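You operate a simulated robot arm through the tools that you are given. There is no shell and no other tool.

You run a simulated robot arm. Do the job below in one go: nothing can be reset, and whatever is moved stays where it is left.

## Task
Give the dishwasher's rinse aid well a long squirt from the blue bottle.
Fine: under the yellow flap; none spilt, bottle back; flap and drawer shut, no wash started. Set down upright: rinse aid bottle.

It is judged by the outcome, as a careful person would: the job done as asked, and still so three seconds after it is handed in. It fails if anything else is knocked over, pushed out of place, dropped, spilled or broken.

## Robot
A 6-joint arm with a fingered hand, fixed in place. Base frame: the origin is at the foot of the arm, x ahead of it, y to its left, z up. Readings come in m, degrees, newtons and seconds.
With the tool pointing down near the work surface it reaches from about 0.16 to 0.82 m from the base axis. Its first joint turns from -166.0 to 166.0 degrees. Payload 4 kg.
Tool frame: the origin (TCP) lies between the finger pads and is the grasp point; the fingertips stand 0.02 m ahead of it; z points along the fingers, y is the line along which they close. Largest opening 0.14 m; the body of the gripper starts 0.054 m behind the TCP. The gripper is a hand of 3 fingers: y runs from the thumb to the fingers, the wrist lies at [0, 0, -0.215] in the tool frame, and closing takes about 1.5 s.
Orientation is told as [roll, pitch, yaw] about the base's x, y, z axes, in that order, counted from this pose: with the fingers straight down and closing along the base's y, the tool's x points along the base's -x, its y along +y and its z along -z.

## Interface
- The arm moves only by the tool play_rows. Its argument "increments" is a list of rows, each a list of 7 numbers: the shift along the tool's x, y, z in units of 30 mm (1.0 is 30 mm), then the turn, a rotation vector about the tool's x, y, z in units of 6 degrees (1.0 is 6 degrees), then the finger opening in m, from 0 to 0.14. In form: [[tx, ty, tz, rx, ry, rz, gripper], ...]. A call has 1 to 20 rows; each row shifts and turns the commanded pose from where the row before left it, along the tool's axes as they then stand. A call with a number of a shift or a turn outside -1 to 1 is refused whole. A row lasts 0.2 s, in which the tool goes at most 0.05 m and 8.6 degrees; a call with a longer step from one row to the next is refused whole, and so is a gripper value outside its range. A pose out of reach is approached as far as the arm can. The call stops where the force on the tool passes 90 N (or 10 N more than at its start, if that is more) or the arm is blocked; 0.2 s more then pass. The fingers move at their own pace (about 0.045 m/s each) and stop on an object; they squeeze with about 31 N. The grip force told is the motor's: it shows also when the fingers shut on nothing. Time passes only in rows, and 0.2 s behind the last, so rows that do not move let the fingers close. The reply holds the time, the measured pose of the TCP, the force on the tool along the base axes, the opening and the grip force, in the units named above and with some noise, with the torque about the TCP (base axes, N m) and any sound that the robot's microphone picked up.
- Cameras (640 x 400 px; columns grow to the right, rows downward): "scene" is fixed at [0.0527, -0.6509, 1.5356]; the picture's right is [0.65, -0.76, 0.00], its down [-0.68, -0.59, -0.43] and it looks along [0.33, 0.28, -0.90] (base axes); focal length 328 px, centre (320, 200). "wrist" rides on the gripper at [0.074, -0.043, -0.079] in the tool frame; the picture's right is [0.50, 0.87, 0.00], its down [-0.59, 0.34, -0.73] and it looks along [-0.64, 0.37, 0.68] (tool axes); focal length 275 px, centre (320, 200). There is no depth. A picture from a camera that has moved, and an enlarged one, comes with that camera's place and axes in the base frame and with its lens.
- get_image(camera): a new picture of that camera. The clock stands still meanwhile.
- move_column(by): slides the trunk up (or, below 0, down) by that many m; the arm rides with it, the base frame stays. It gives what a move gives, with no picture.
- preshape(shape): the hand has 3 fingers and takes this shape, open, in about a second: jaw (thumb against the fingers, like two jaws); tri (thumb and two fingers); tip (a fingertip pinch); poke (one finger out to press); point (the index stretched); flat (the hand flat); cup (the hand cupped); fist (a fist). The gripper value then closes the fingers along that shape, each until it touches; the sizes above hold for jaw. It gives what a move gives, with no picture.
- enlarge(camera, box): a new picture of the part [left, top, right, bottom] of that camera's present view, enlarged. The clock stands still meanwhile.
- close_job(): hands the job in; it is judged then, once.

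Nothing tells you positions but the pictures and the camera data. Unless the task says otherwise, let go and move clear before handing in.

The tools are called after "Call:" by a JSON object that holds its "op" and its "data". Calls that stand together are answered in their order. play_rows: Moves the arm, as the interface text tells. Its arguments: {"type":"object","properties":{"increments":{"type":"array","items":{"type":"array","items":{"type":"number"}}}},"required":["increments"]} The other tools are called the same way: move_column (by) slides the trunk up or down; preshape (shape) gives the hand a shape; get_image (camera) takes a picture; enlarge (camera, box) takes an enlarged picture of a part of a camera's view; close_job () hands the job in.

At the start:

```text
time_s: 0.0
position: [0.1852, -0.4067, 1.1857]
tool_rot: [0.0, 0.0, 0.1]
ft_force: [0.5, -0.1, -0.4]
ft_torque: [-0.01, -0.02, 0.0]
grip_width: 0.1397
grip_force: 0.0
shape: jaw
trunk travel left (down, up): [-0.075, 0.515]
```

scene: 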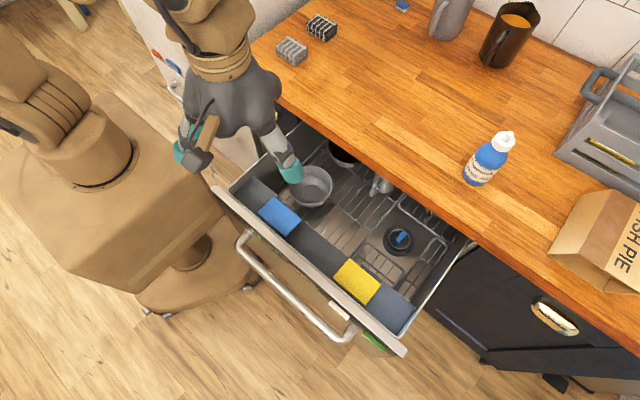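
wrist: 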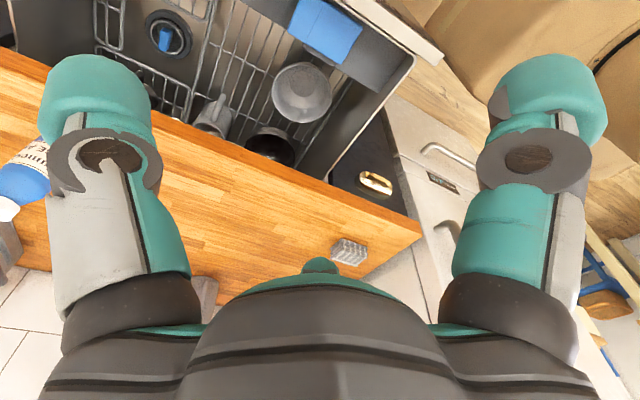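

I see an open dishwasher drawer with a blue flap, a yellow flap and a dark round cap with blue on the floor, and a blue bottle on the worktop to the right. I'll look closer first before moving.

Call:
{"op": "enlarge", "data": {"camera": "scene", "box": [200, 120, 480, 360]}}

Call:
{"op": "enlarge", "data": {"camera": "scene", "box": [430, 100, 560, 220]}}

Call:
{"op": "enlarge", "data": {"camera": "scene", "box": [310, 240, 430, 360]}}

Call:
{"op": "get_image", "data": {"camera": "wrist"}}

```text
1.67 times, centred on (340, 240) of scene
camera zoom: at [0.0527, -0.6509, 1.5356], right [0.65, -0.76, 0.0], down [-0.68, -0.59, -0.43], along [0.33, 0.28, -0.9], focal length 547 px, centre (287, 133)
```

zoom: 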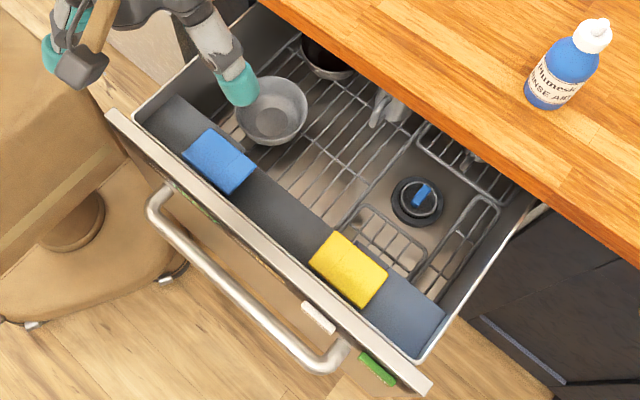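

```text
3.33 times, centred on (495, 160) of scene
camera zoom: at [0.0527, -0.6509, 1.5356], right [0.65, -0.76, 0.0], down [-0.68, -0.59, -0.43], along [0.33, 0.28, -0.9], focal length 1094 px, centre (-263, 333)
```

zoom: 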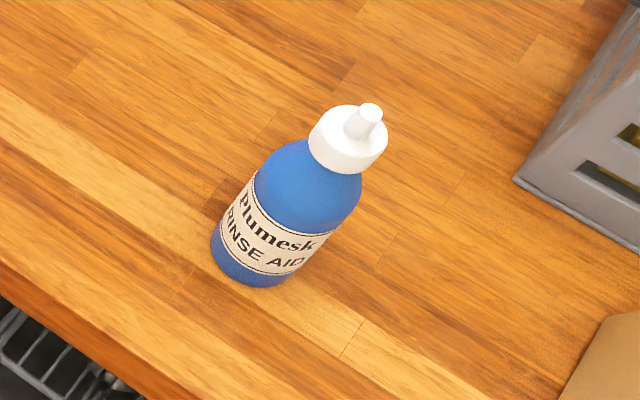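

```text
3.33 times, centred on (370, 300) of scene
camera zoom: at [0.0527, -0.6509, 1.5356], right [0.65, -0.76, 0.0], down [-0.68, -0.59, -0.43], along [0.33, 0.28, -0.9], focal length 1094 px, centre (153, -133)
```

zoom: 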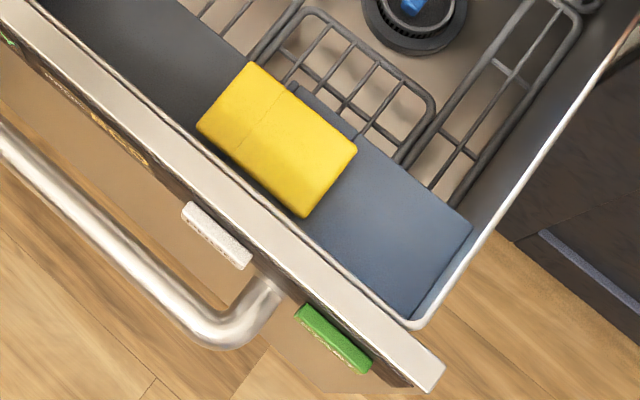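

```text
taken
camera wrist: at [0.1117, -0.4486, 1.2637], right [-0.5, 0.87, 0.0], down [0.59, 0.34, 0.73], along [0.64, 0.37, -0.68], focal length 275 px, centre (320, 200)
```

wrist: 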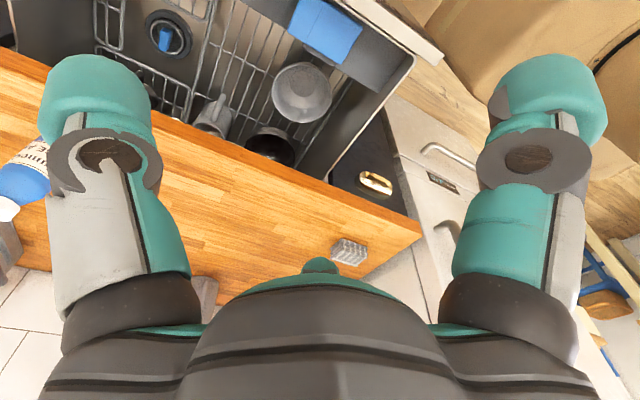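

The dishwasher drawer runs along base x with its front at about x=0.18. The yellow flap is near (0.24, -0.61, 0.74) and the blue bottle near (0.545, -0.69), on a worktop at about z=0.9. I'll move the hand up and back and yaw it so that the wrist camera looks at the yellow flap.

Call:
{"op": "play_rows", "data": {"increments": [[0.9, 0.64, 0.5, 0, 0, 0, 0.14], [0.9, 0.64, 0.5, 0, 0, 0, 0.14], [0.9, 0.64, 0.5, 0, 0, 0, 0.14], [0.9, 0.64, 0.5, 0, 0, 0, 0.14], [0, 0, 0, 0, 0, 1, 0.14], [0, 0, 0, 0, 0, 1, 0.14], [0, 0, 0, 0, 0, 1, 0.14], [0, 0, 0, 0, 0, 1, 0.14], [0, 0, 0, 0, 0, 1, 0.14], [0, 0, 0, 0, 0, 1, 0.14], [0, 0, 0, 0, 0, 1, 0.14], [0, 0, 0, 0, 0, 1, 0.14], [0, 0, 0, 0, 0, 1, 0.14], [0, 0, 0, 0, 0, 1, 0.14], [0, 0, 0, 0, 0, 1, 0.14], [0, 0, 0, 0, 0, 1, 0.14], [0, 0, 0, 0, 0, 1, 0.14], [0, 0, 0, 0, 0, 1, 0.14], [0, 0, 0, 0, 0, 1, 0.14]]}}

Call:
{"op": "get_image", "data": {"camera": "wrist"}}

Call:
{"op": "get_image", "data": {"camera": "scene"}}

```text
time_s: 4.0
position: [0.0775, -0.3324, 1.1266]
tool_rot: [0.0, 0.0, -90.1]
ft_force: [0.0, 0.6, -0.1]
ft_torque: [0.01, -0.01, 0.0]
grip_width: 0.1395
grip_force: 0.1
shape: jaw
trunk travel left (down, up): [-0.075, 0.515]
```

```text
taken
camera wrist: at [0.0355, -0.2589, 1.2049], right [0.87, 0.5, 0.0], down [0.34, -0.59, 0.73], along [0.37, -0.64, -0.68], focal length 275 px, centre (320, 200)
```

wrist: 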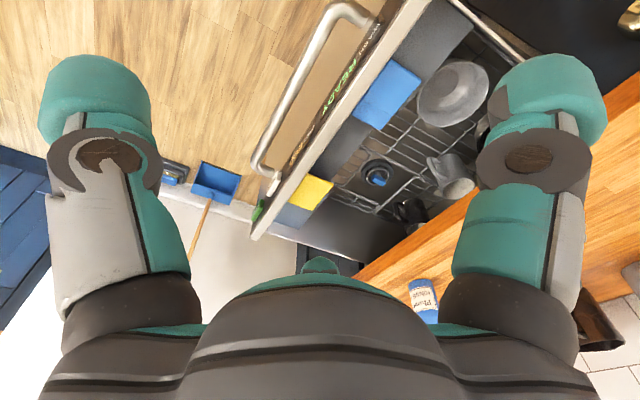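

```text
taken
```

scene: 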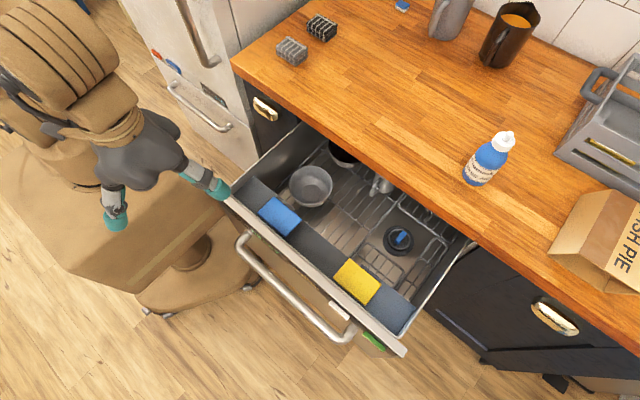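

The wrist view now shows the whole drawer, with the front labelled "READY". I'll enlarge the flap, the buttons and the bottle.

Call:
{"op": "enlarge", "data": {"camera": "wrist", "box": [230, 140, 370, 260]}}

Call:
{"op": "enlarge", "data": {"camera": "wrist", "box": [320, 30, 500, 170]}}

Call:
{"op": "enlarge", "data": {"camera": "wrist", "box": [380, 240, 500, 340]}}

Call:
{"op": "enlarge", "data": {"camera": "scene", "box": [320, 240, 420, 300]}}

```text
3.33 times, centred on (300, 200) of wrist
camera zoom: at [0.0355, -0.2589, 1.2049], right [0.87, 0.5, 0.0], down [0.34, -0.59, 0.73], along [0.37, -0.64, -0.68], focal length 918 px, centre (387, 200)
```

zoom: 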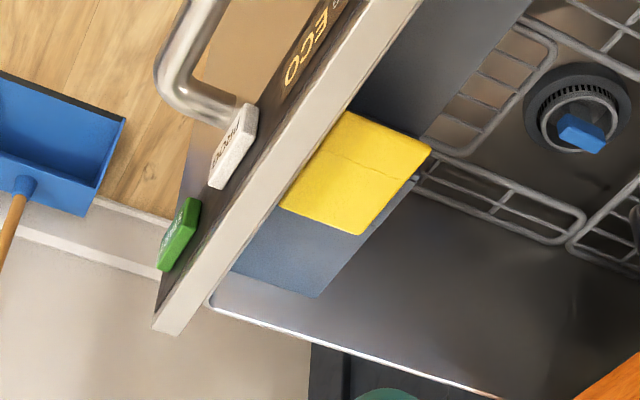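

```text
2.86 times, centred on (410, 100) of wrist
camera zoom: at [0.0355, -0.2589, 1.2049], right [0.87, 0.5, 0.0], down [0.34, -0.59, 0.73], along [0.37, -0.64, -0.68], focal length 786 px, centre (63, 486)
```

zoom: 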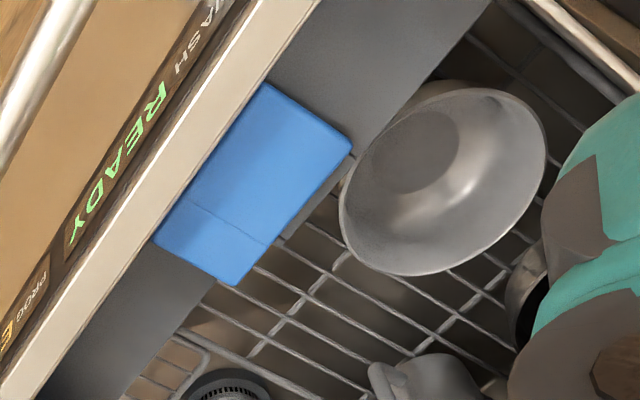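

```text
4.00 times, centred on (440, 290) of wrist
camera zoom: at [0.0355, -0.2589, 1.2049], right [0.87, 0.5, 0.0], down [0.34, -0.59, 0.73], along [0.37, -0.64, -0.68], focal length 1101 px, centre (-160, -160)
```

zoom: 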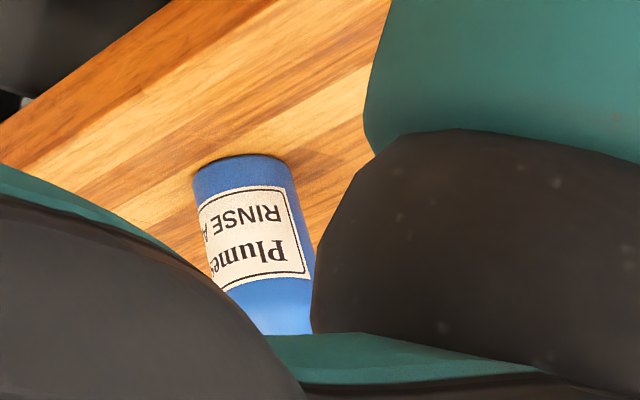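

```text
6.40 times, centred on (370, 270) of scene
camera zoom: at [0.0527, -0.6509, 1.5356], right [0.65, -0.76, 0.0], down [-0.68, -0.59, -0.43], along [0.33, 0.28, -0.9], focal length 2101 px, centre (0, -248)
```

zoom: 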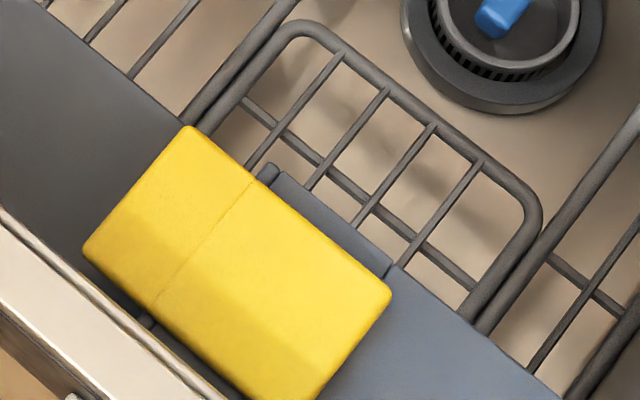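

The yellow flap is about 0.056 × 0.086 m, at z≈0.82, x 0.19–0.246, y −0.573 to −0.659. It shows a crease or hinge pin along x, about a third of the way from its left edge. I'll bring the wrist camera closer to see how it opens.

Call:
{"op": "play_rows", "data": {"increments": [[-0.864, 0.369, 0.944, 0, 0, 0, 0.14], [-0.864, 0.369, 0.944, 0, 0, 0, 0.14], [-0.864, 0.369, 0.944, 0, 0, 0, 0.14], [-0.864, 0.369, 0.944, 0, 0, 0, 0.14], [-0.864, 0.369, 0.944, 0, 0, 0, 0.14], [-0.864, 0.369, 0.944, 0, 0, 0, 0.14], [0, 0, 0, 0, 0, 0, 0.14]]}}

Call:
{"op": "get_image", "data": {"camera": "wrist"}}

Call:
{"op": "enlarge", "data": {"camera": "wrist", "box": [220, 120, 420, 250]}}

Call:
{"op": "get_image", "data": {"camera": "scene"}}

```text
time_s: 5.6
position: [0.1424, -0.4846, 0.955]
tool_rot: [0.0, -0.1, -90.0]
ft_force: [0.3, 0.2, -1.0]
ft_torque: [0.0, 0.03, -0.03]
grip_width: 0.1398
grip_force: 0.1
shape: jaw
trunk travel left (down, up): [-0.075, 0.515]
```

```text
taken
camera wrist: at [0.1005, -0.4095, 1.0335], right [0.87, 0.5, 0.0], down [0.34, -0.59, 0.73], along [0.37, -0.64, -0.68], focal length 275 px, centre (320, 200)
```

wrist: 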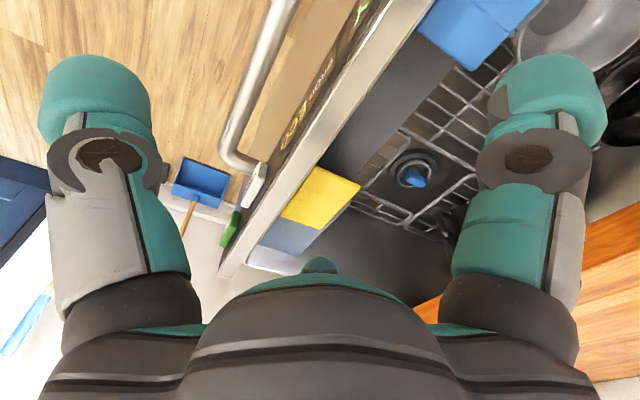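

```text
3.08 times, centred on (320, 185) of wrist
camera zoom: at [0.1005, -0.4095, 1.0335], right [0.87, 0.5, 0.0], down [0.34, -0.59, 0.73], along [0.37, -0.64, -0.68], focal length 847 px, centre (320, 246)
```

zoom: 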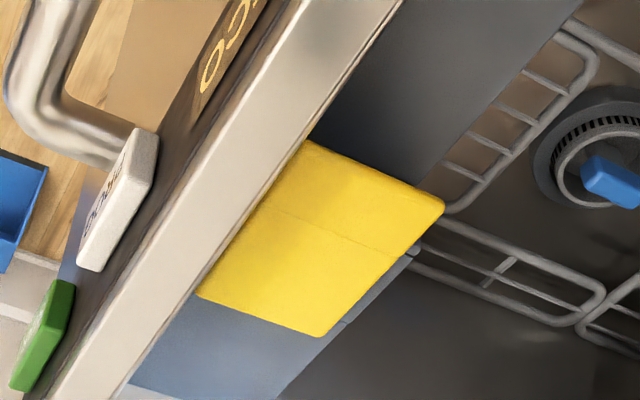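

```text
taken
```

scene: 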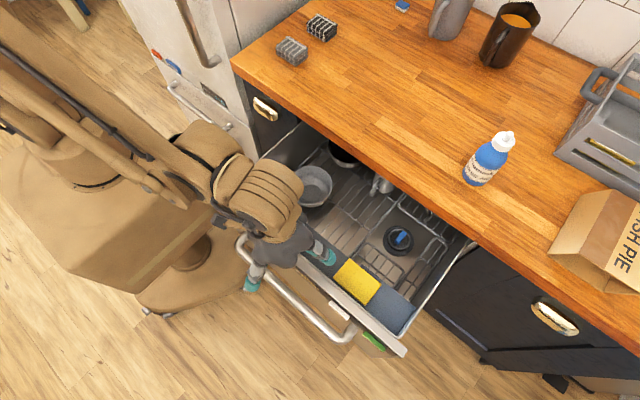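

All four flap corners lie at about z≈0.82, and the drawer front panel rises to z≈0.857 at x≈0.155–0.175. I'll view the flap at a lower angle, from the inside of the drawer, to see the hinge and the gap under the flap.

Call:
{"op": "play_rows", "data": {"increments": [[0, 1, 0, 0, 0, 0, 0.14], [0, 1, 0, 0, 0, 0, 0.14], [0, 1, 0, 0, 0, 0, 0.14], [0, 1, 0, 0, 0, 0, 0.14], [0, 1, 0, 0, 0, 0, 0.14], [0, 0, 0, 0, 0, 1, 0.14], [0, 0, 0, 0, 0, 1, 0.14], [0, 0, 0, 0, 0, 1, 0.14], [0, 0, 0, 0, 0, 1, 0.14], [0, 0, 0, 0, 0, 1, 0.14], [0, 0, 0, 0, 0, 1, 0.14], [0, 0, 0, 0, 0, 1, 0.14], [0, 0, 0, 0, 0, 1, 0.14], [0, 0, 0, 0, 0, 1, 0.14], [0, 0, 0, 0, 0, 1, 0.14], [0, 0, 0.5, -0.4165, -0.7247, 0, 0.14], [0, 0, 0.5, -0.4165, -0.7247, 0, 0.14], [0, 0, 0.4, -0.4165, -0.7247, 0, 0.14], [0, 0, 0.4, -0.4165, -0.7247, 0, 0.14]]}}

Call:
{"op": "get_image", "data": {"camera": "wrist"}}

Call:
{"op": "get_image", "data": {"camera": "scene"}}

```text
time_s: 9.6
position: [0.2884, -0.489, 0.9029]
tool_rot: [10.3, -17.4, -151.7]
ft_force: [0.0, -0.2, -0.6]
ft_torque: [-0.03, -0.02, -0.03]
grip_width: 0.14
grip_force: 0.1
shape: jaw
trunk travel left (down, up): [-0.075, 0.515]
```

```text
taken
camera wrist: at [0.3441, -0.3963, 0.9468], right [0.87, -0.5, 0.0], down [-0.19, -0.33, 0.92], along [-0.46, -0.8, -0.38], focal length 275 px, centre (320, 200)
```

wrist: 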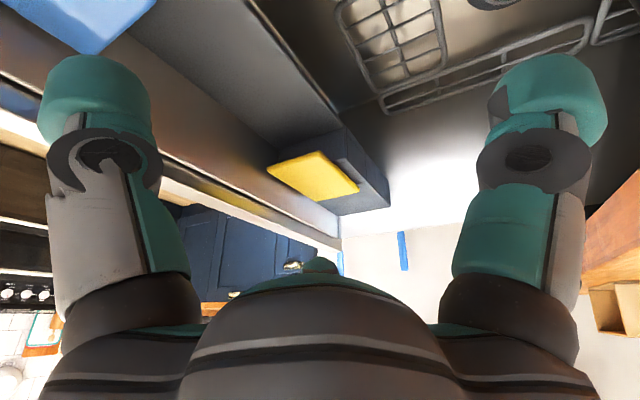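

```text
taken
```

scene: 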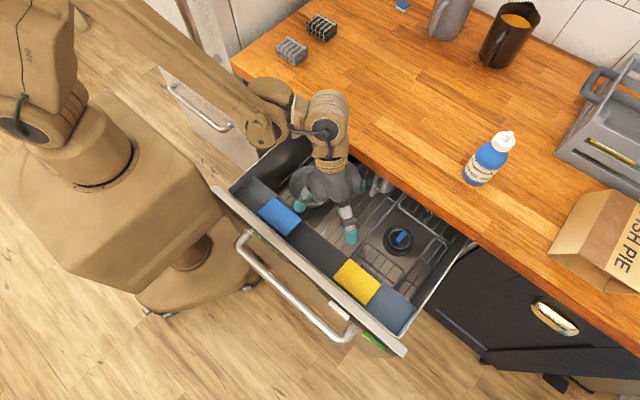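

Call:
{"op": "enlarge", "data": {"camera": "wrist", "box": [240, 120, 420, 240]}}

Call:
{"op": "enlarge", "data": {"camera": "wrist", "box": [0, 0, 640, 400]}}

```text
3.33 times, centred on (330, 180) of wrist
camera zoom: at [0.3441, -0.3963, 0.9468], right [0.87, -0.5, 0.0], down [-0.19, -0.33, 0.92], along [-0.46, -0.8, -0.38], focal length 918 px, centre (287, 267)
```

zoom: 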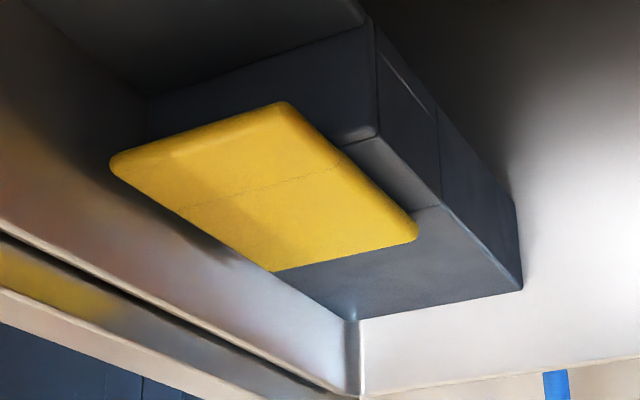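

```text
1.00 times, centred on (320, 200) of wrist (not enlarged: the box is as wide or as high as the picture)
camera zoom: at [0.3441, -0.3963, 0.9468], right [0.87, -0.5, 0.0], down [-0.19, -0.33, 0.92], along [-0.46, -0.8, -0.38], focal length 275 px, centre (320, 200)
```

zoom: 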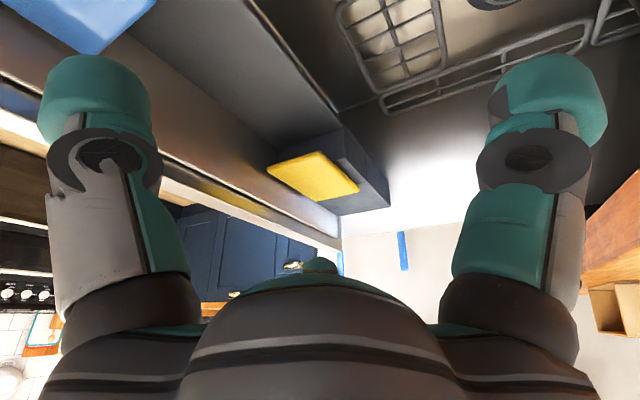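

The flap is a rocker hinged along x at about y≈−0.60. Its rear third is a tab that overhangs the shelf (z≈0.776), so pressing the tab down should lift the flap. I'll switch the hand to the poke shape and see where the finger ends up.

Call:
{"op": "preshape", "data": {"shape": "poke"}}

Call:
{"op": "get_image", "data": {"camera": "wrist"}}

Call:
{"op": "enlarge", "data": {"camera": "scene", "box": [220, 80, 460, 240]}}

```text
time_s: 10.5
position: [0.2887, -0.4906, 0.9037]
tool_rot: [10.4, -17.2, -151.5]
ft_force: [0.5, -0.6, -0.8]
ft_torque: [-0.01, -0.03, 0.01]
grip_width: 0.0
grip_force: 0.0
shape: poke
trunk travel left (down, up): [-0.075, 0.515]
```

```text
taken
camera wrist: at [0.3438, -0.3963, 0.9473], right [0.87, -0.5, 0.0], down [-0.19, -0.33, 0.92], along [-0.46, -0.8, -0.39], focal length 275 px, centre (320, 200)
```

wrist: 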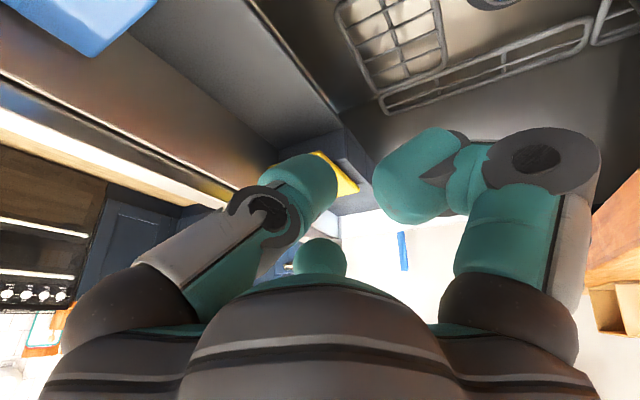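

```text
2.50 times, centred on (340, 160) of scene
camera zoom: at [0.0527, -0.6509, 1.5356], right [0.65, -0.76, 0.0], down [-0.68, -0.59, -0.43], along [0.33, 0.28, -0.9], focal length 821 px, centre (270, 300)
```

zoom: 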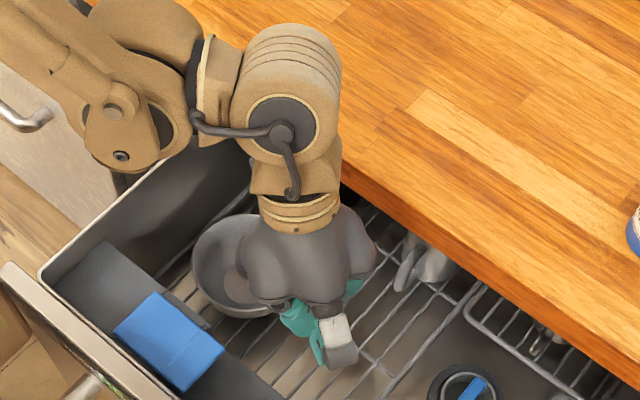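

The poke shape brings one finger to the centre but leaves it unclear which tip leads. I'll compare it with the "point" shape.

Call:
{"op": "preshape", "data": {"shape": "point"}}

Call:
{"op": "get_image", "data": {"camera": "wrist"}}

Call:
{"op": "enlarge", "data": {"camera": "scene", "box": [220, 80, 460, 240]}}

```text
time_s: 11.4
position: [0.2889, -0.4897, 0.9021]
tool_rot: [10.3, -17.3, -151.5]
ft_force: [0.1, -0.1, 0.0]
ft_torque: [0.0, 0.0, 0.01]
grip_width: 0.0
grip_force: 0.1
shape: point
trunk travel left (down, up): [-0.075, 0.515]
```

```text
taken
camera wrist: at [0.3438, -0.3963, 0.9473], right [0.87, -0.5, 0.0], down [-0.19, -0.33, 0.92], along [-0.46, -0.8, -0.39], focal length 275 px, centre (320, 200)
```

wrist: 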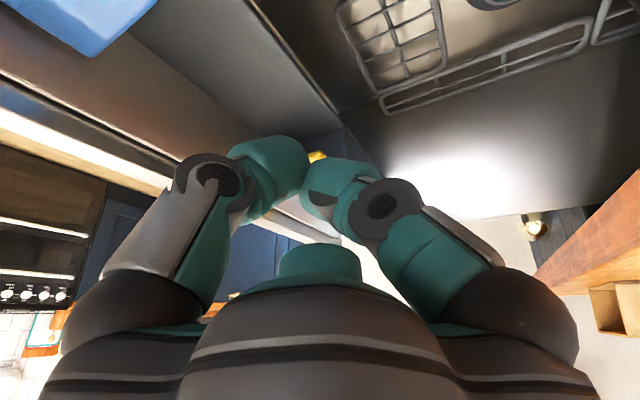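

```text
2.50 times, centred on (340, 160) of scene
camera zoom: at [0.0527, -0.6509, 1.5356], right [0.65, -0.76, 0.0], down [-0.68, -0.59, -0.43], along [0.33, 0.28, -0.9], focal length 821 px, centre (270, 300)
```

zoom: 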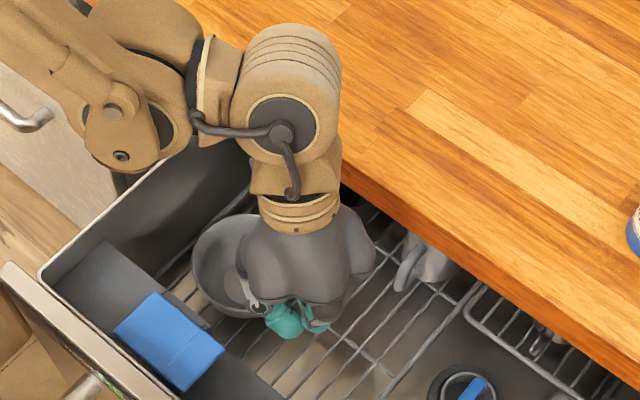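

Point seems to curl both visible fingers. I'll check a plainly closed jaw, since its fingertip location (0.02 m ahead of the TCP) is documented.

Call:
{"op": "preshape", "data": {"shape": "jaw"}}

Call:
{"op": "play_rows", "data": {"increments": [[0, 0, 0, 0, 0, 0, 0.0], [0, 0, 0, 0, 0, 0, 0.0], [0, 0, 0, 0, 0, 0, 0.0], [0, 0, 0, 0, 0, 0, 0.0], [0, 0, 0, 0, 0, 0, 0.0], [0, 0, 0, 0, 0, 0, 0.0], [0, 0, 0, 0, 0, 0, 0.0], [0, 0, 0, 0, 0, 0, 0.0], [0, 0, 0, 0, 0, 0, 0.0], [0, 0, 0, 0, 0, 0, 0.0]]}}

Call:
{"op": "get_image", "data": {"camera": "wrist"}}

Call:
{"op": "enlarge", "data": {"camera": "scene", "box": [220, 80, 460, 240]}}

```text
time_s: 12.3
position: [0.2888, -0.4891, 0.9035]
tool_rot: [10.3, -17.3, -151.6]
ft_force: [-0.9, -0.3, 0.0]
ft_torque: [-0.01, -0.05, -0.03]
grip_width: 0.1402
grip_force: 0.0
shape: jaw
trunk travel left (down, up): [-0.075, 0.515]
```

```text
time_s: 14.5
position: [0.2887, -0.49, 0.9025]
tool_rot: [10.4, -17.4, -151.6]
ft_force: [-0.7, -0.4, 0.2]
ft_torque: [-0.02, 0.02, 0.0]
grip_width: 0.0
grip_force: 30.9
shape: jaw
trunk travel left (down, up): [-0.075, 0.515]
```

```text
taken
camera wrist: at [0.3438, -0.3963, 0.9471], right [0.87, -0.5, 0.0], down [-0.19, -0.33, 0.92], along [-0.46, -0.8, -0.39], focal length 275 px, centre (320, 200)
```

wrist: 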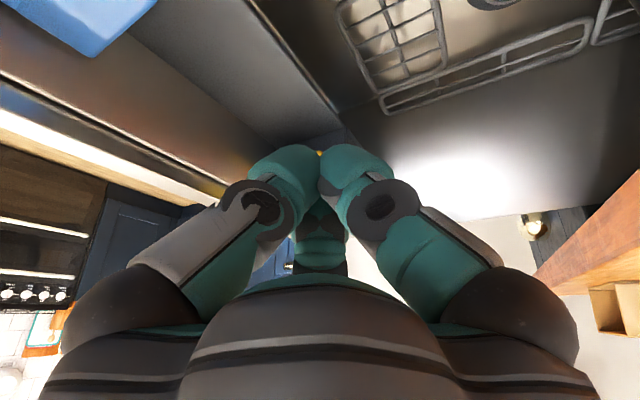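

```text
2.50 times, centred on (340, 160) of scene
camera zoom: at [0.0527, -0.6509, 1.5356], right [0.65, -0.76, 0.0], down [-0.68, -0.59, -0.43], along [0.33, 0.28, -0.9], focal length 821 px, centre (270, 300)
```

zoom: 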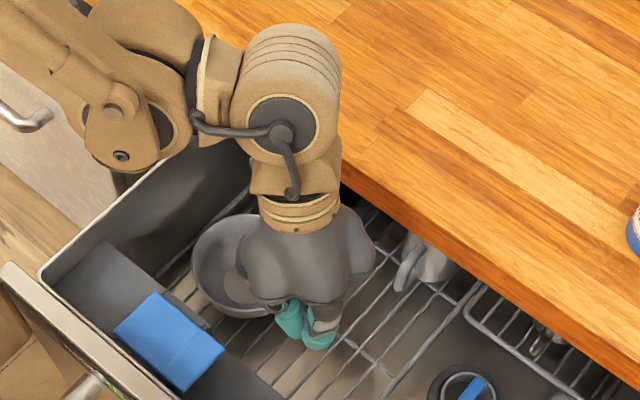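

A closed jaw makes a bulky cluster, so the poke shape, with a single narrow finger at the TCP, suits the tab better. I'll rise, untilt and turn to yaw −45° so that the palm can lean away from both the flap's swing and the front panel.

Call:
{"op": "play_rows", "data": {"increments": [[0, 0, -0.9, 0.555, 0.966, 0, 0.0], [0, 0, -0.9, 0.555, 0.966, 0, 0.0], [0, 0, -0.9, 0.555, 0.966, 0, 0.0], [0, 0, 0, 0, 0, -1, 0.0], [0, 0, 0, 0, 0, -1, 0.0], [0, 0, 0, 0, 0, -1, 0.0], [0, 0, 0, 0, 0, -1, 0.0], [0, 0, 0, 0, 0, -1, 0.0], [0, 0, 0, 0, 0, -1, 0.0], [0, 0, 0, 0, 0, -1, 0.0], [0, 0, 0, 0, 0, -1, 0.0], [0, 0, 0, 0, 0, -1, 0.0], [0, 0, 0, 0, 0, -1, 0.0], [0, 0, 0, 0, 0, -1, 0.0], [0, 0, 0, 0, 0, -1, 0.0], [0, 0, 0, 0, 0, -1, 0.0], [0, 0, 0, 0, 0, -1, 0.0], [0, 0, 0, 0, 0, -1, 0.0], [0, 0, 0, 0, 0, -1, 0.0], [0, 0, 0, 0, 0, -1, 0.0]]}}

Call:
{"op": "preshape", "data": {"shape": "poke"}}

Call:
{"op": "get_image", "data": {"camera": "wrist"}}

Call:
{"op": "get_image", "data": {"camera": "scene"}}

```text
time_s: 18.7
position: [0.3001, -0.4759, 0.98]
tool_rot: [0.1, 0.1, -48.0]
ft_force: [0.6, -0.4, -0.5]
ft_torque: [0.03, -0.01, 0.0]
grip_width: 0.0
grip_force: 30.6
shape: jaw
trunk travel left (down, up): [-0.075, 0.515]
```

```text
time_s: 19.6
position: [0.2993, -0.4751, 0.9809]
tool_rot: [0.0, 0.0, -48.1]
ft_force: [-0.9, 0.3, 0.3]
ft_torque: [0.03, 0.01, -0.04]
grip_width: 0.0
grip_force: 0.1
shape: poke
trunk travel left (down, up): [-0.075, 0.515]
```

```text
taken
camera wrist: at [0.2188, -0.4482, 1.0587], right [0.31, 0.95, 0.0], down [0.65, -0.21, 0.73], along [0.7, -0.23, -0.68], focal length 275 px, centre (320, 200)
```

wrist: 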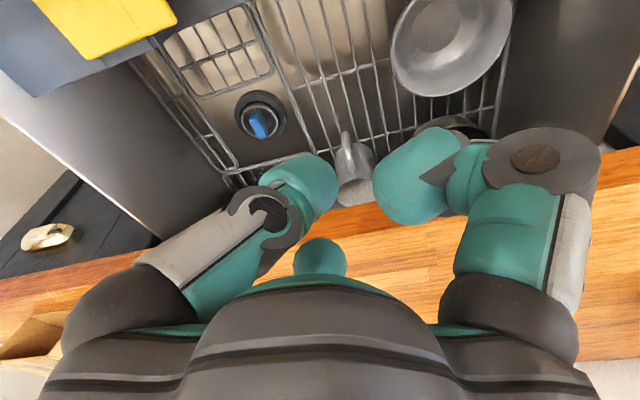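

```text
taken
```

scene: 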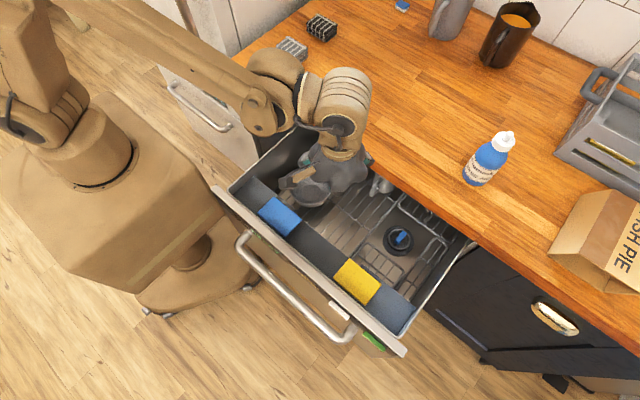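

The hand turns out to be three fingers spaced 120° apart, so poke barely leads the curled fingers. A better way is the open jaw with its straight thumb: I'll press the tab with the thumb while the palm and other fingers stay over the drawer interior, clear of the flap's swing.

Call:
{"op": "preshape", "data": {"shape": "jaw"}}

Call:
{"op": "play_rows", "data": {"increments": [[0, 0, 0, 0, 0, -0.5, 0.14], [-0.3, -0.73, 0.83, 0, 0, 0, 0.14], [-0.3, -0.73, 0.83, 0, 0, 0, 0.14], [0, 0, 0, 0, 0, 0, 0.14]]}}

Call:
{"op": "get_image", "data": {"camera": "wrist"}}

Call:
{"op": "enlarge", "data": {"camera": "scene", "box": [240, 120, 460, 340]}}

```text
time_s: 20.5
position: [0.2993, -0.4752, 0.9803]
tool_rot: [0.1, 0.0, -48.1]
ft_force: [0.5, 0.4, 0.1]
ft_torque: [0.02, 0.01, -0.02]
grip_width: 0.1401
grip_force: 0.1
shape: jaw
trunk travel left (down, up): [-0.075, 0.515]
```

```text
time_s: 21.5
position: [0.2811, -0.5179, 0.9304]
tool_rot: [0.0, 0.0, -45.0]
ft_force: [-0.9, 0.0, -0.5]
ft_torque: [-0.02, 0.01, 0.02]
grip_width: 0.1399
grip_force: 0.0
shape: jaw
trunk travel left (down, up): [-0.075, 0.515]
```

```text
taken
camera wrist: at [0.1992, -0.4948, 1.0091], right [0.26, 0.97, 0.0], down [0.66, -0.18, 0.73], along [0.71, -0.19, -0.68], focal length 275 px, centre (320, 200)
```

wrist: 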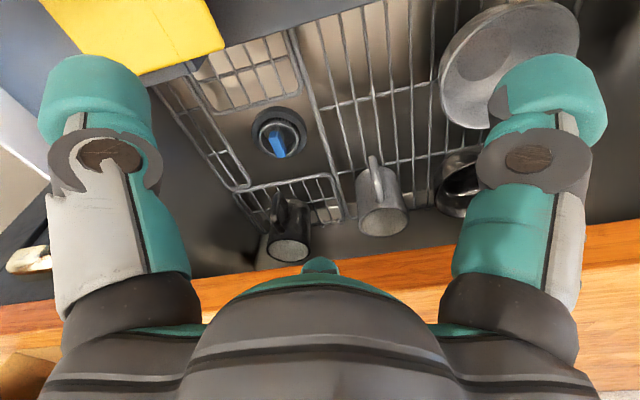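

```text
1.82 times, centred on (350, 230) of scene
camera zoom: at [0.0527, -0.6509, 1.5356], right [0.65, -0.76, 0.0], down [-0.68, -0.59, -0.43], along [0.33, 0.28, -0.9], focal length 597 px, centre (266, 146)
```

zoom: 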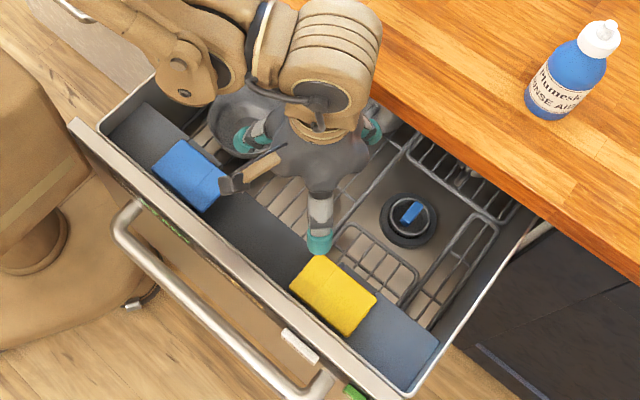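

The thumb tip sits just above the tab, with the palm over the open drawer. I'll lower it to just above the tab and look again.

Call:
{"op": "play_rows", "data": {"increments": [[0, 0, 0.8, 0, 0, 0, 0.14], [0, 0, 0.8, 0, 0, 0, 0.14], [0, 0, 0.7, 0, 0, 0, 0.14], [0, 0, 0, 0, 0, 0, 0.14]]}}

Call:
{"op": "enlarge", "data": {"camera": "wrist", "box": [0, 0, 320, 200]}}

Call:
{"op": "enlarge", "data": {"camera": "scene", "box": [300, 200, 420, 310]}}

```text
time_s: 22.5
position: [0.2826, -0.5188, 0.8627]
tool_rot: [0.0, 0.0, -45.0]
ft_force: [0.4, 0.2, -0.3]
ft_torque: [0.01, 0.03, 0.02]
grip_width: 0.1397
grip_force: 0.0
shape: jaw
trunk travel left (down, up): [-0.075, 0.515]
```

```text
2.00 times, centred on (160, 100) of wrist
camera zoom: at [0.1998, -0.4963, 0.9408], right [0.26, 0.97, 0.0], down [0.66, -0.18, 0.73], along [0.71, -0.19, -0.68], focal length 551 px, centre (640, 400)
```

zoom: 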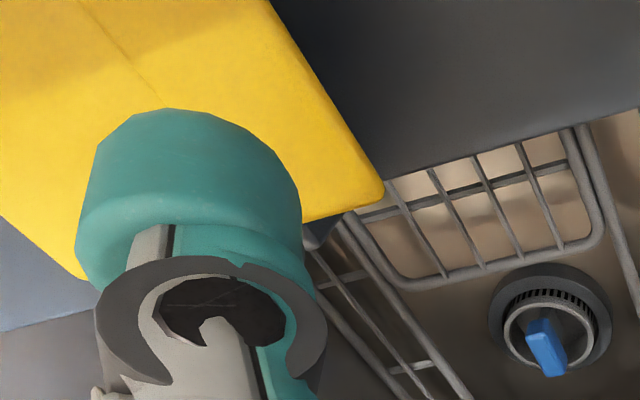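

```text
3.64 times, centred on (360, 255) of scene
camera zoom: at [0.0527, -0.6509, 1.5356], right [0.65, -0.76, 0.0], down [-0.68, -0.59, -0.43], along [0.33, 0.28, -0.9], focal length 1194 px, centre (174, 0)
```

zoom: 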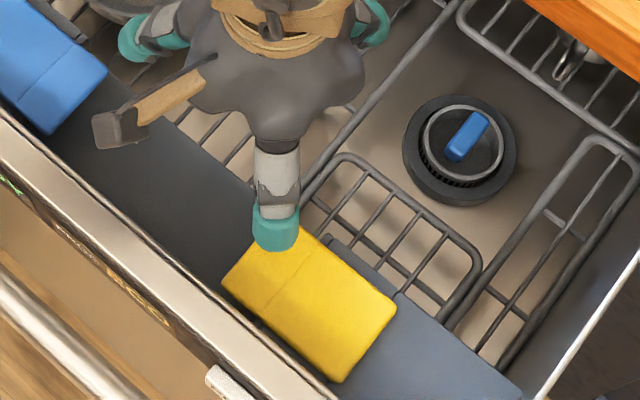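

The thumb tip is above the middle of the tab. I'll press down slowly, watching the force.

Call:
{"op": "play_rows", "data": {"increments": [[0, 0, 0.15, 0, 0, 0, 0.14], [0, 0, 0.15, 0, 0, 0, 0.14], [0, 0, 0.15, 0, 0, 0, 0.14], [0, 0, 0.15, 0, 0, 0, 0.14], [0, 0, 0.15, 0, 0, 0, 0.14], [0, 0, 0, 0, 0, 0, 0.14]]}}

Call:
{"op": "enlarge", "data": {"camera": "wrist", "box": [0, 0, 320, 200]}}

Call:
{"op": "enlarge", "data": {"camera": "scene", "box": [300, 200, 420, 310]}}

```text
time_s: 23.9
position: [0.28, -0.5181, 0.8398]
tool_rot: [0.0, 0.0, -44.9]
ft_force: [2.4, 2.0, 10.4]
ft_torque: [-0.59, 0.57, 0.07]
grip_width: 0.1397
grip_force: 0.0
shape: jaw
trunk travel left (down, up): [-0.075, 0.515]
```

```text
2.00 times, centred on (160, 100) of wrist
camera zoom: at [0.1998, -0.4953, 0.918], right [0.26, 0.97, 0.0], down [0.66, -0.17, 0.73], along [0.71, -0.19, -0.68], focal length 551 px, centre (640, 400)
```

zoom: 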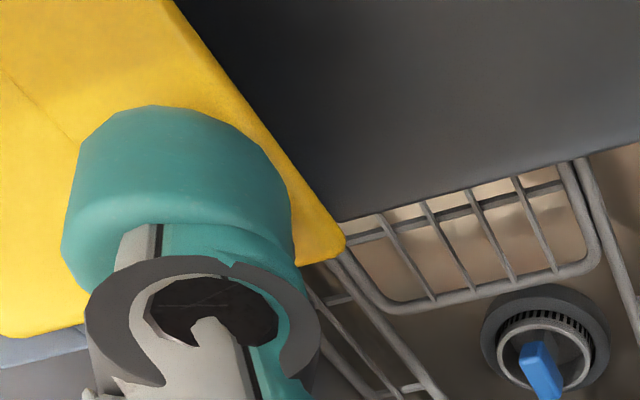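

```text
3.64 times, centred on (360, 255) of scene
camera zoom: at [0.0527, -0.6509, 1.5356], right [0.65, -0.76, 0.0], down [-0.68, -0.59, -0.43], along [0.33, 0.28, -0.9], focal length 1194 px, centre (174, 0)
```

zoom: 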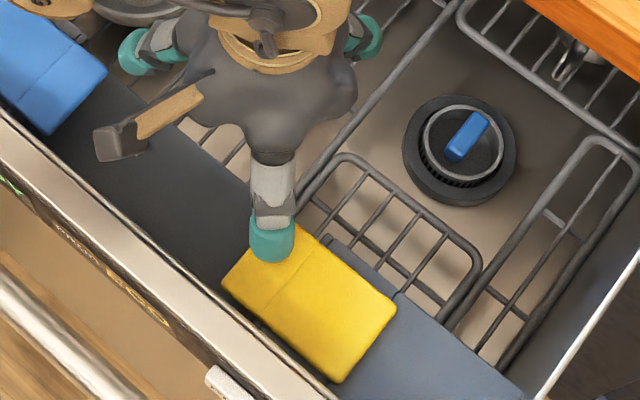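

Contact is made at about 10 N, at the expected point on the tab (y≈−0.579). I'll press a little deeper.

Call:
{"op": "play_rows", "data": {"increments": [[0, 0, 0.1, 0, 0, 0, 0.14], [0, 0, 0.1, 0, 0, 0, 0.14], [0, 0, 0.1, 0, 0, 0, 0.14], [0, 0, 0, 0, 0, 0, 0.14]]}}

Call:
{"op": "enlarge", "data": {"camera": "wrist", "box": [0, 0, 320, 200]}}

Call:
{"op": "enlarge", "data": {"camera": "scene", "box": [300, 200, 420, 310]}}

```text
time_s: 24.9
position: [0.2799, -0.5129, 0.8326]
tool_rot: [-0.2, -0.2, -45.0]
ft_force: [3.1, 20.6, 45.0]
ft_torque: [-2.58, 2.69, -1.16]
grip_width: 0.1402
grip_force: 0.1
shape: jaw
trunk travel left (down, up): [-0.075, 0.515]
```

```text
2.00 times, centred on (160, 100) of wrist
camera zoom: at [0.1989, -0.4911, 0.9111], right [0.26, 0.97, 0.0], down [0.66, -0.17, 0.74], along [0.71, -0.19, -0.68], focal length 551 px, centre (640, 400)
```

zoom: 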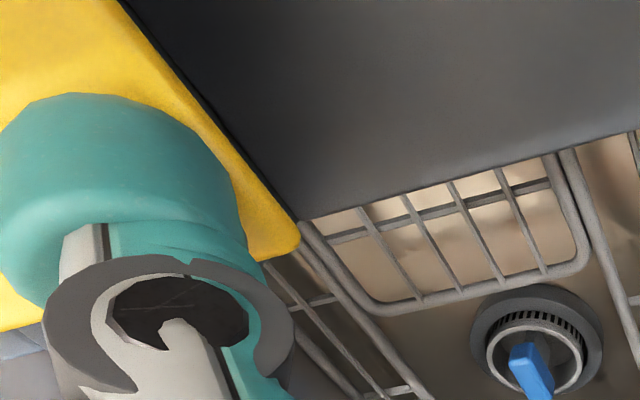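

```text
3.64 times, centred on (360, 255) of scene
camera zoom: at [0.0527, -0.6509, 1.5356], right [0.65, -0.76, 0.0], down [-0.68, -0.59, -0.43], along [0.33, 0.28, -0.9], focal length 1194 px, centre (174, 0)
```

zoom: 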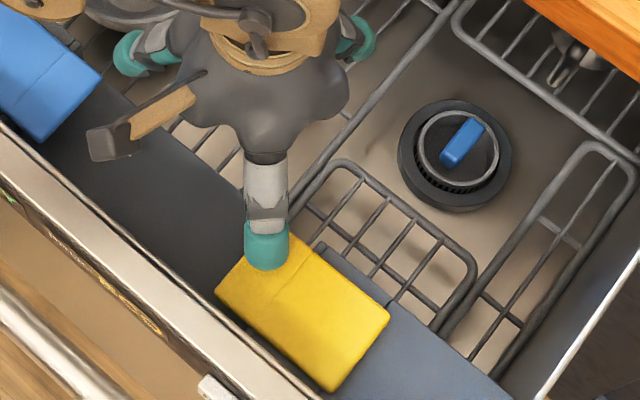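

The force jumped to 45 N and the whole drawer seems to have crept a few millimetres, so the flap isn't acting as a rocker there. I'll back off at once and inspect.

Call:
{"op": "play_rows", "data": {"increments": [[0, 0, -0.3, 0, 0, 0, 0.14], [0, 0, -0.5, 0, 0, 0, 0.14], [0, 0, -0.8, 0, 0, 0, 0.14], [0, 0, -0.8, 0, 0, 0, 0.14], [0, 0, 0, 0, 0, 0, 0.14]]}}

Call:
{"op": "get_image", "data": {"camera": "wrist"}}

Call:
{"op": "get_image", "data": {"camera": "scene"}}

Call:
{"op": "enlarge", "data": {"camera": "scene", "box": [300, 220, 420, 320]}}

```text
time_s: 26.1
position: [0.2816, -0.5175, 0.9029]
tool_rot: [0.0, -0.1, -45.0]
ft_force: [0.1, -0.5, 0.3]
ft_torque: [0.03, 0.03, 0.01]
grip_width: 0.1401
grip_force: 0.1
shape: jaw
trunk travel left (down, up): [-0.075, 0.515]
```

```text
taken
camera wrist: at [0.1998, -0.4959, 0.9809], right [0.26, 0.97, 0.0], down [0.66, -0.18, 0.73], along [0.71, -0.19, -0.68], focal length 275 px, centre (320, 200)
```

wrist: 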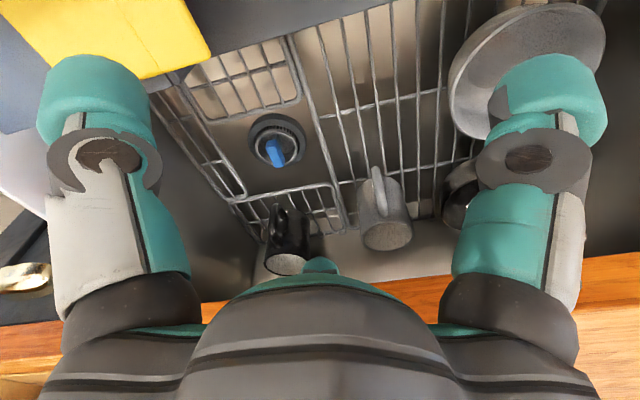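

```text
taken
```

scene: 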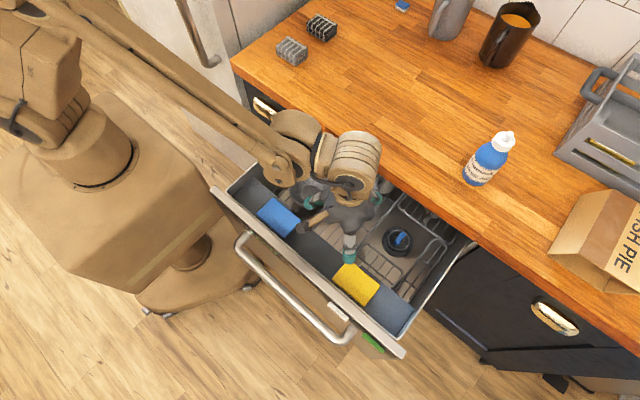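

```text
4.00 times, centred on (360, 270) of scene
camera zoom: at [0.0527, -0.6509, 1.5356], right [0.65, -0.76, 0.0], down [-0.68, -0.59, -0.43], along [0.33, 0.28, -0.9], focal length 1313 px, centre (160, -80)
```

zoom: 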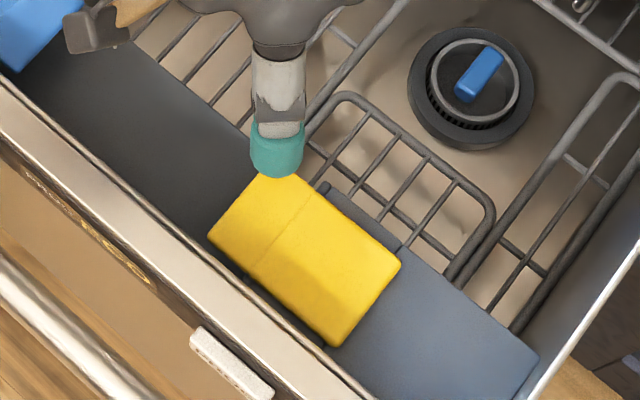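

The drawer crept out only about 4 mm, and the flap is unhurt. The overhanging edge may be a lip to lift from below rather than a lever, so I'll take a low side view from the +y side to see what is under it.

Call:
{"op": "play_rows", "data": {"increments": [[0.525, 0.95, -0.667, 0, 0, 0, 0.14], [0.525, 0.95, -0.667, 0, 0, 0, 0.14], [0, 0, 0, 0, 0, 0.9615, 0.14], [0, 0, 0, 0, 0, 0.9615, 0.14], [0, 0, 0, 0, 0, 0.9615, 0.14], [0, 0, 0, 0, 0, 0.9615, 0.14], [0, 0, 0, 0, 0, 0.9615, 0.14], [0, 0, 0, 0, 0, 0.9615, 0.14], [0, 0, 0, 0, 0, 0.9615, 0.14], [0, 0, 0, 0, 0, 0.9615, 0.14], [0, 0, 0, 0, 0, 0.9615, 0.14], [0, 0, 0, 0, 0, 0.9615, 0.14], [0, 0, 0, 0, 0, 0.9615, 0.14], [0, 0, 0, 0, 0, 0.9615, 0.14], [0, 0, 0, 0, 0, 0.9615, 0.14]]}}

Call:
{"op": "play_rows", "data": {"increments": [[0, 0, 0.2, -0.486, -0.846, 0, 0.14], [0, 0, 0.2, -0.486, -0.846, 0, 0.14], [0, 0, 0.2, -0.486, -0.846, 0, 0.14], [0, 0, 0.2, -0.486, -0.846, 0, 0.14], [0, 0, 0.2, -0.486, -0.846, 0, 0.14], [0, 0, 0.2, -0.486, -0.846, 0, 0.14], [0, 0, 0, 0, 0, 0, 0.14]]}}

Call:
{"op": "get_image", "data": {"camera": "wrist"}}

Call:
{"op": "enlarge", "data": {"camera": "wrist", "box": [180, 130, 340, 230]}}

```text
time_s: 29.3
position: [0.3003, -0.4555, 0.9417]
tool_rot: [0.1, 0.1, -120.1]
ft_force: [-0.2, 0.0, 0.0]
ft_torque: [0.02, 0.01, -0.03]
grip_width: 0.14
grip_force: 0.0
shape: jaw
trunk travel left (down, up): [-0.075, 0.515]
```

```text
time_s: 30.9
position: [0.2988, -0.4642, 0.9068]
tool_rot: [19.3, -30.0, -125.2]
ft_force: [0.1, -0.5, 0.2]
ft_torque: [-0.01, -0.01, 0.0]
grip_width: 0.14
grip_force: 0.0
shape: jaw
trunk travel left (down, up): [-0.075, 0.515]
```

```text
taken
camera wrist: at [0.3004, -0.3485, 0.9217], right [1.0, 0.0, 0.0], down [0.0, -0.13, 0.99], along [0.0, -0.99, -0.13], focal length 275 px, centre (320, 200)
```

wrist: 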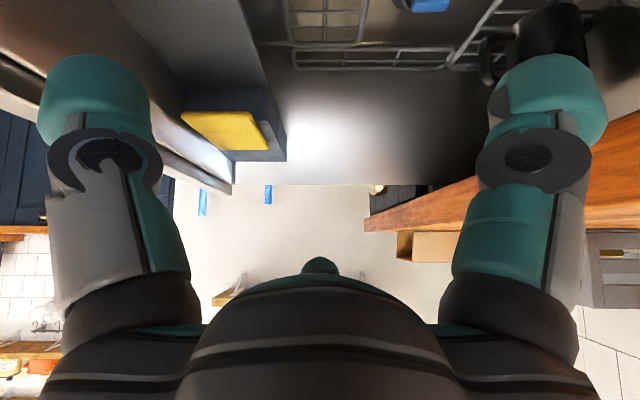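

```text
4.00 times, centred on (260, 180) of wrist
camera zoom: at [0.3004, -0.3485, 0.9217], right [1.0, 0.0, 0.0], down [0.0, -0.13, 0.99], along [0.0, -0.99, -0.13], focal length 1101 px, centre (560, 280)
```

zoom: 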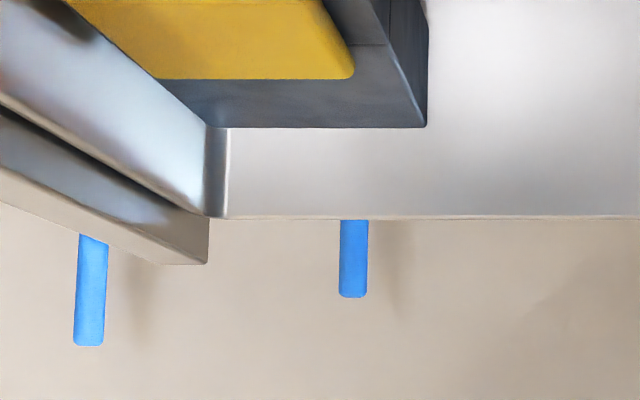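

Call:
{"op": "enlarge", "data": {"camera": "wrist", "box": [150, 70, 310, 170]}}

Call:
{"op": "enlarge", "data": {"camera": "wrist", "box": [170, 90, 250, 140]}}

```text
4.00 times, centred on (230, 120) of wrist
camera zoom: at [0.3004, -0.3485, 0.9217], right [1.0, 0.0, 0.0], down [0.0, -0.13, 0.99], along [0.0, -0.99, -0.13], focal length 1101 px, centre (680, 520)
```

zoom: 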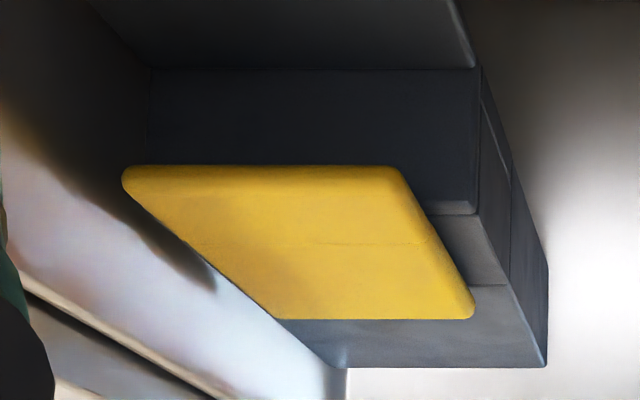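

```text
8.00 times, centred on (210, 115) of wrist
camera zoom: at [0.3004, -0.3485, 0.9217], right [1.0, 0.0, 0.0], down [0.0, -0.13, 0.99], along [0.0, -0.99, -0.13], focal length 2202 px, centre (1200, 880)
```

zoom: 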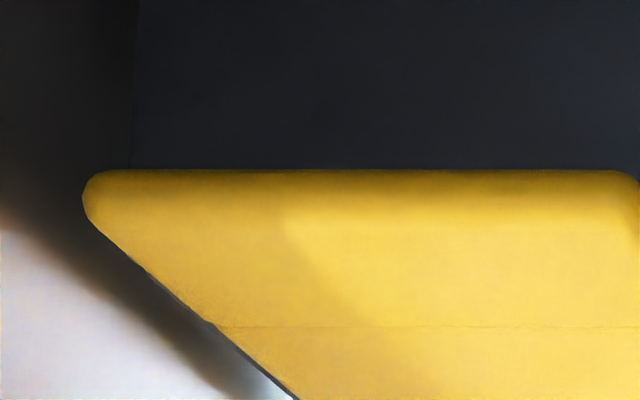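

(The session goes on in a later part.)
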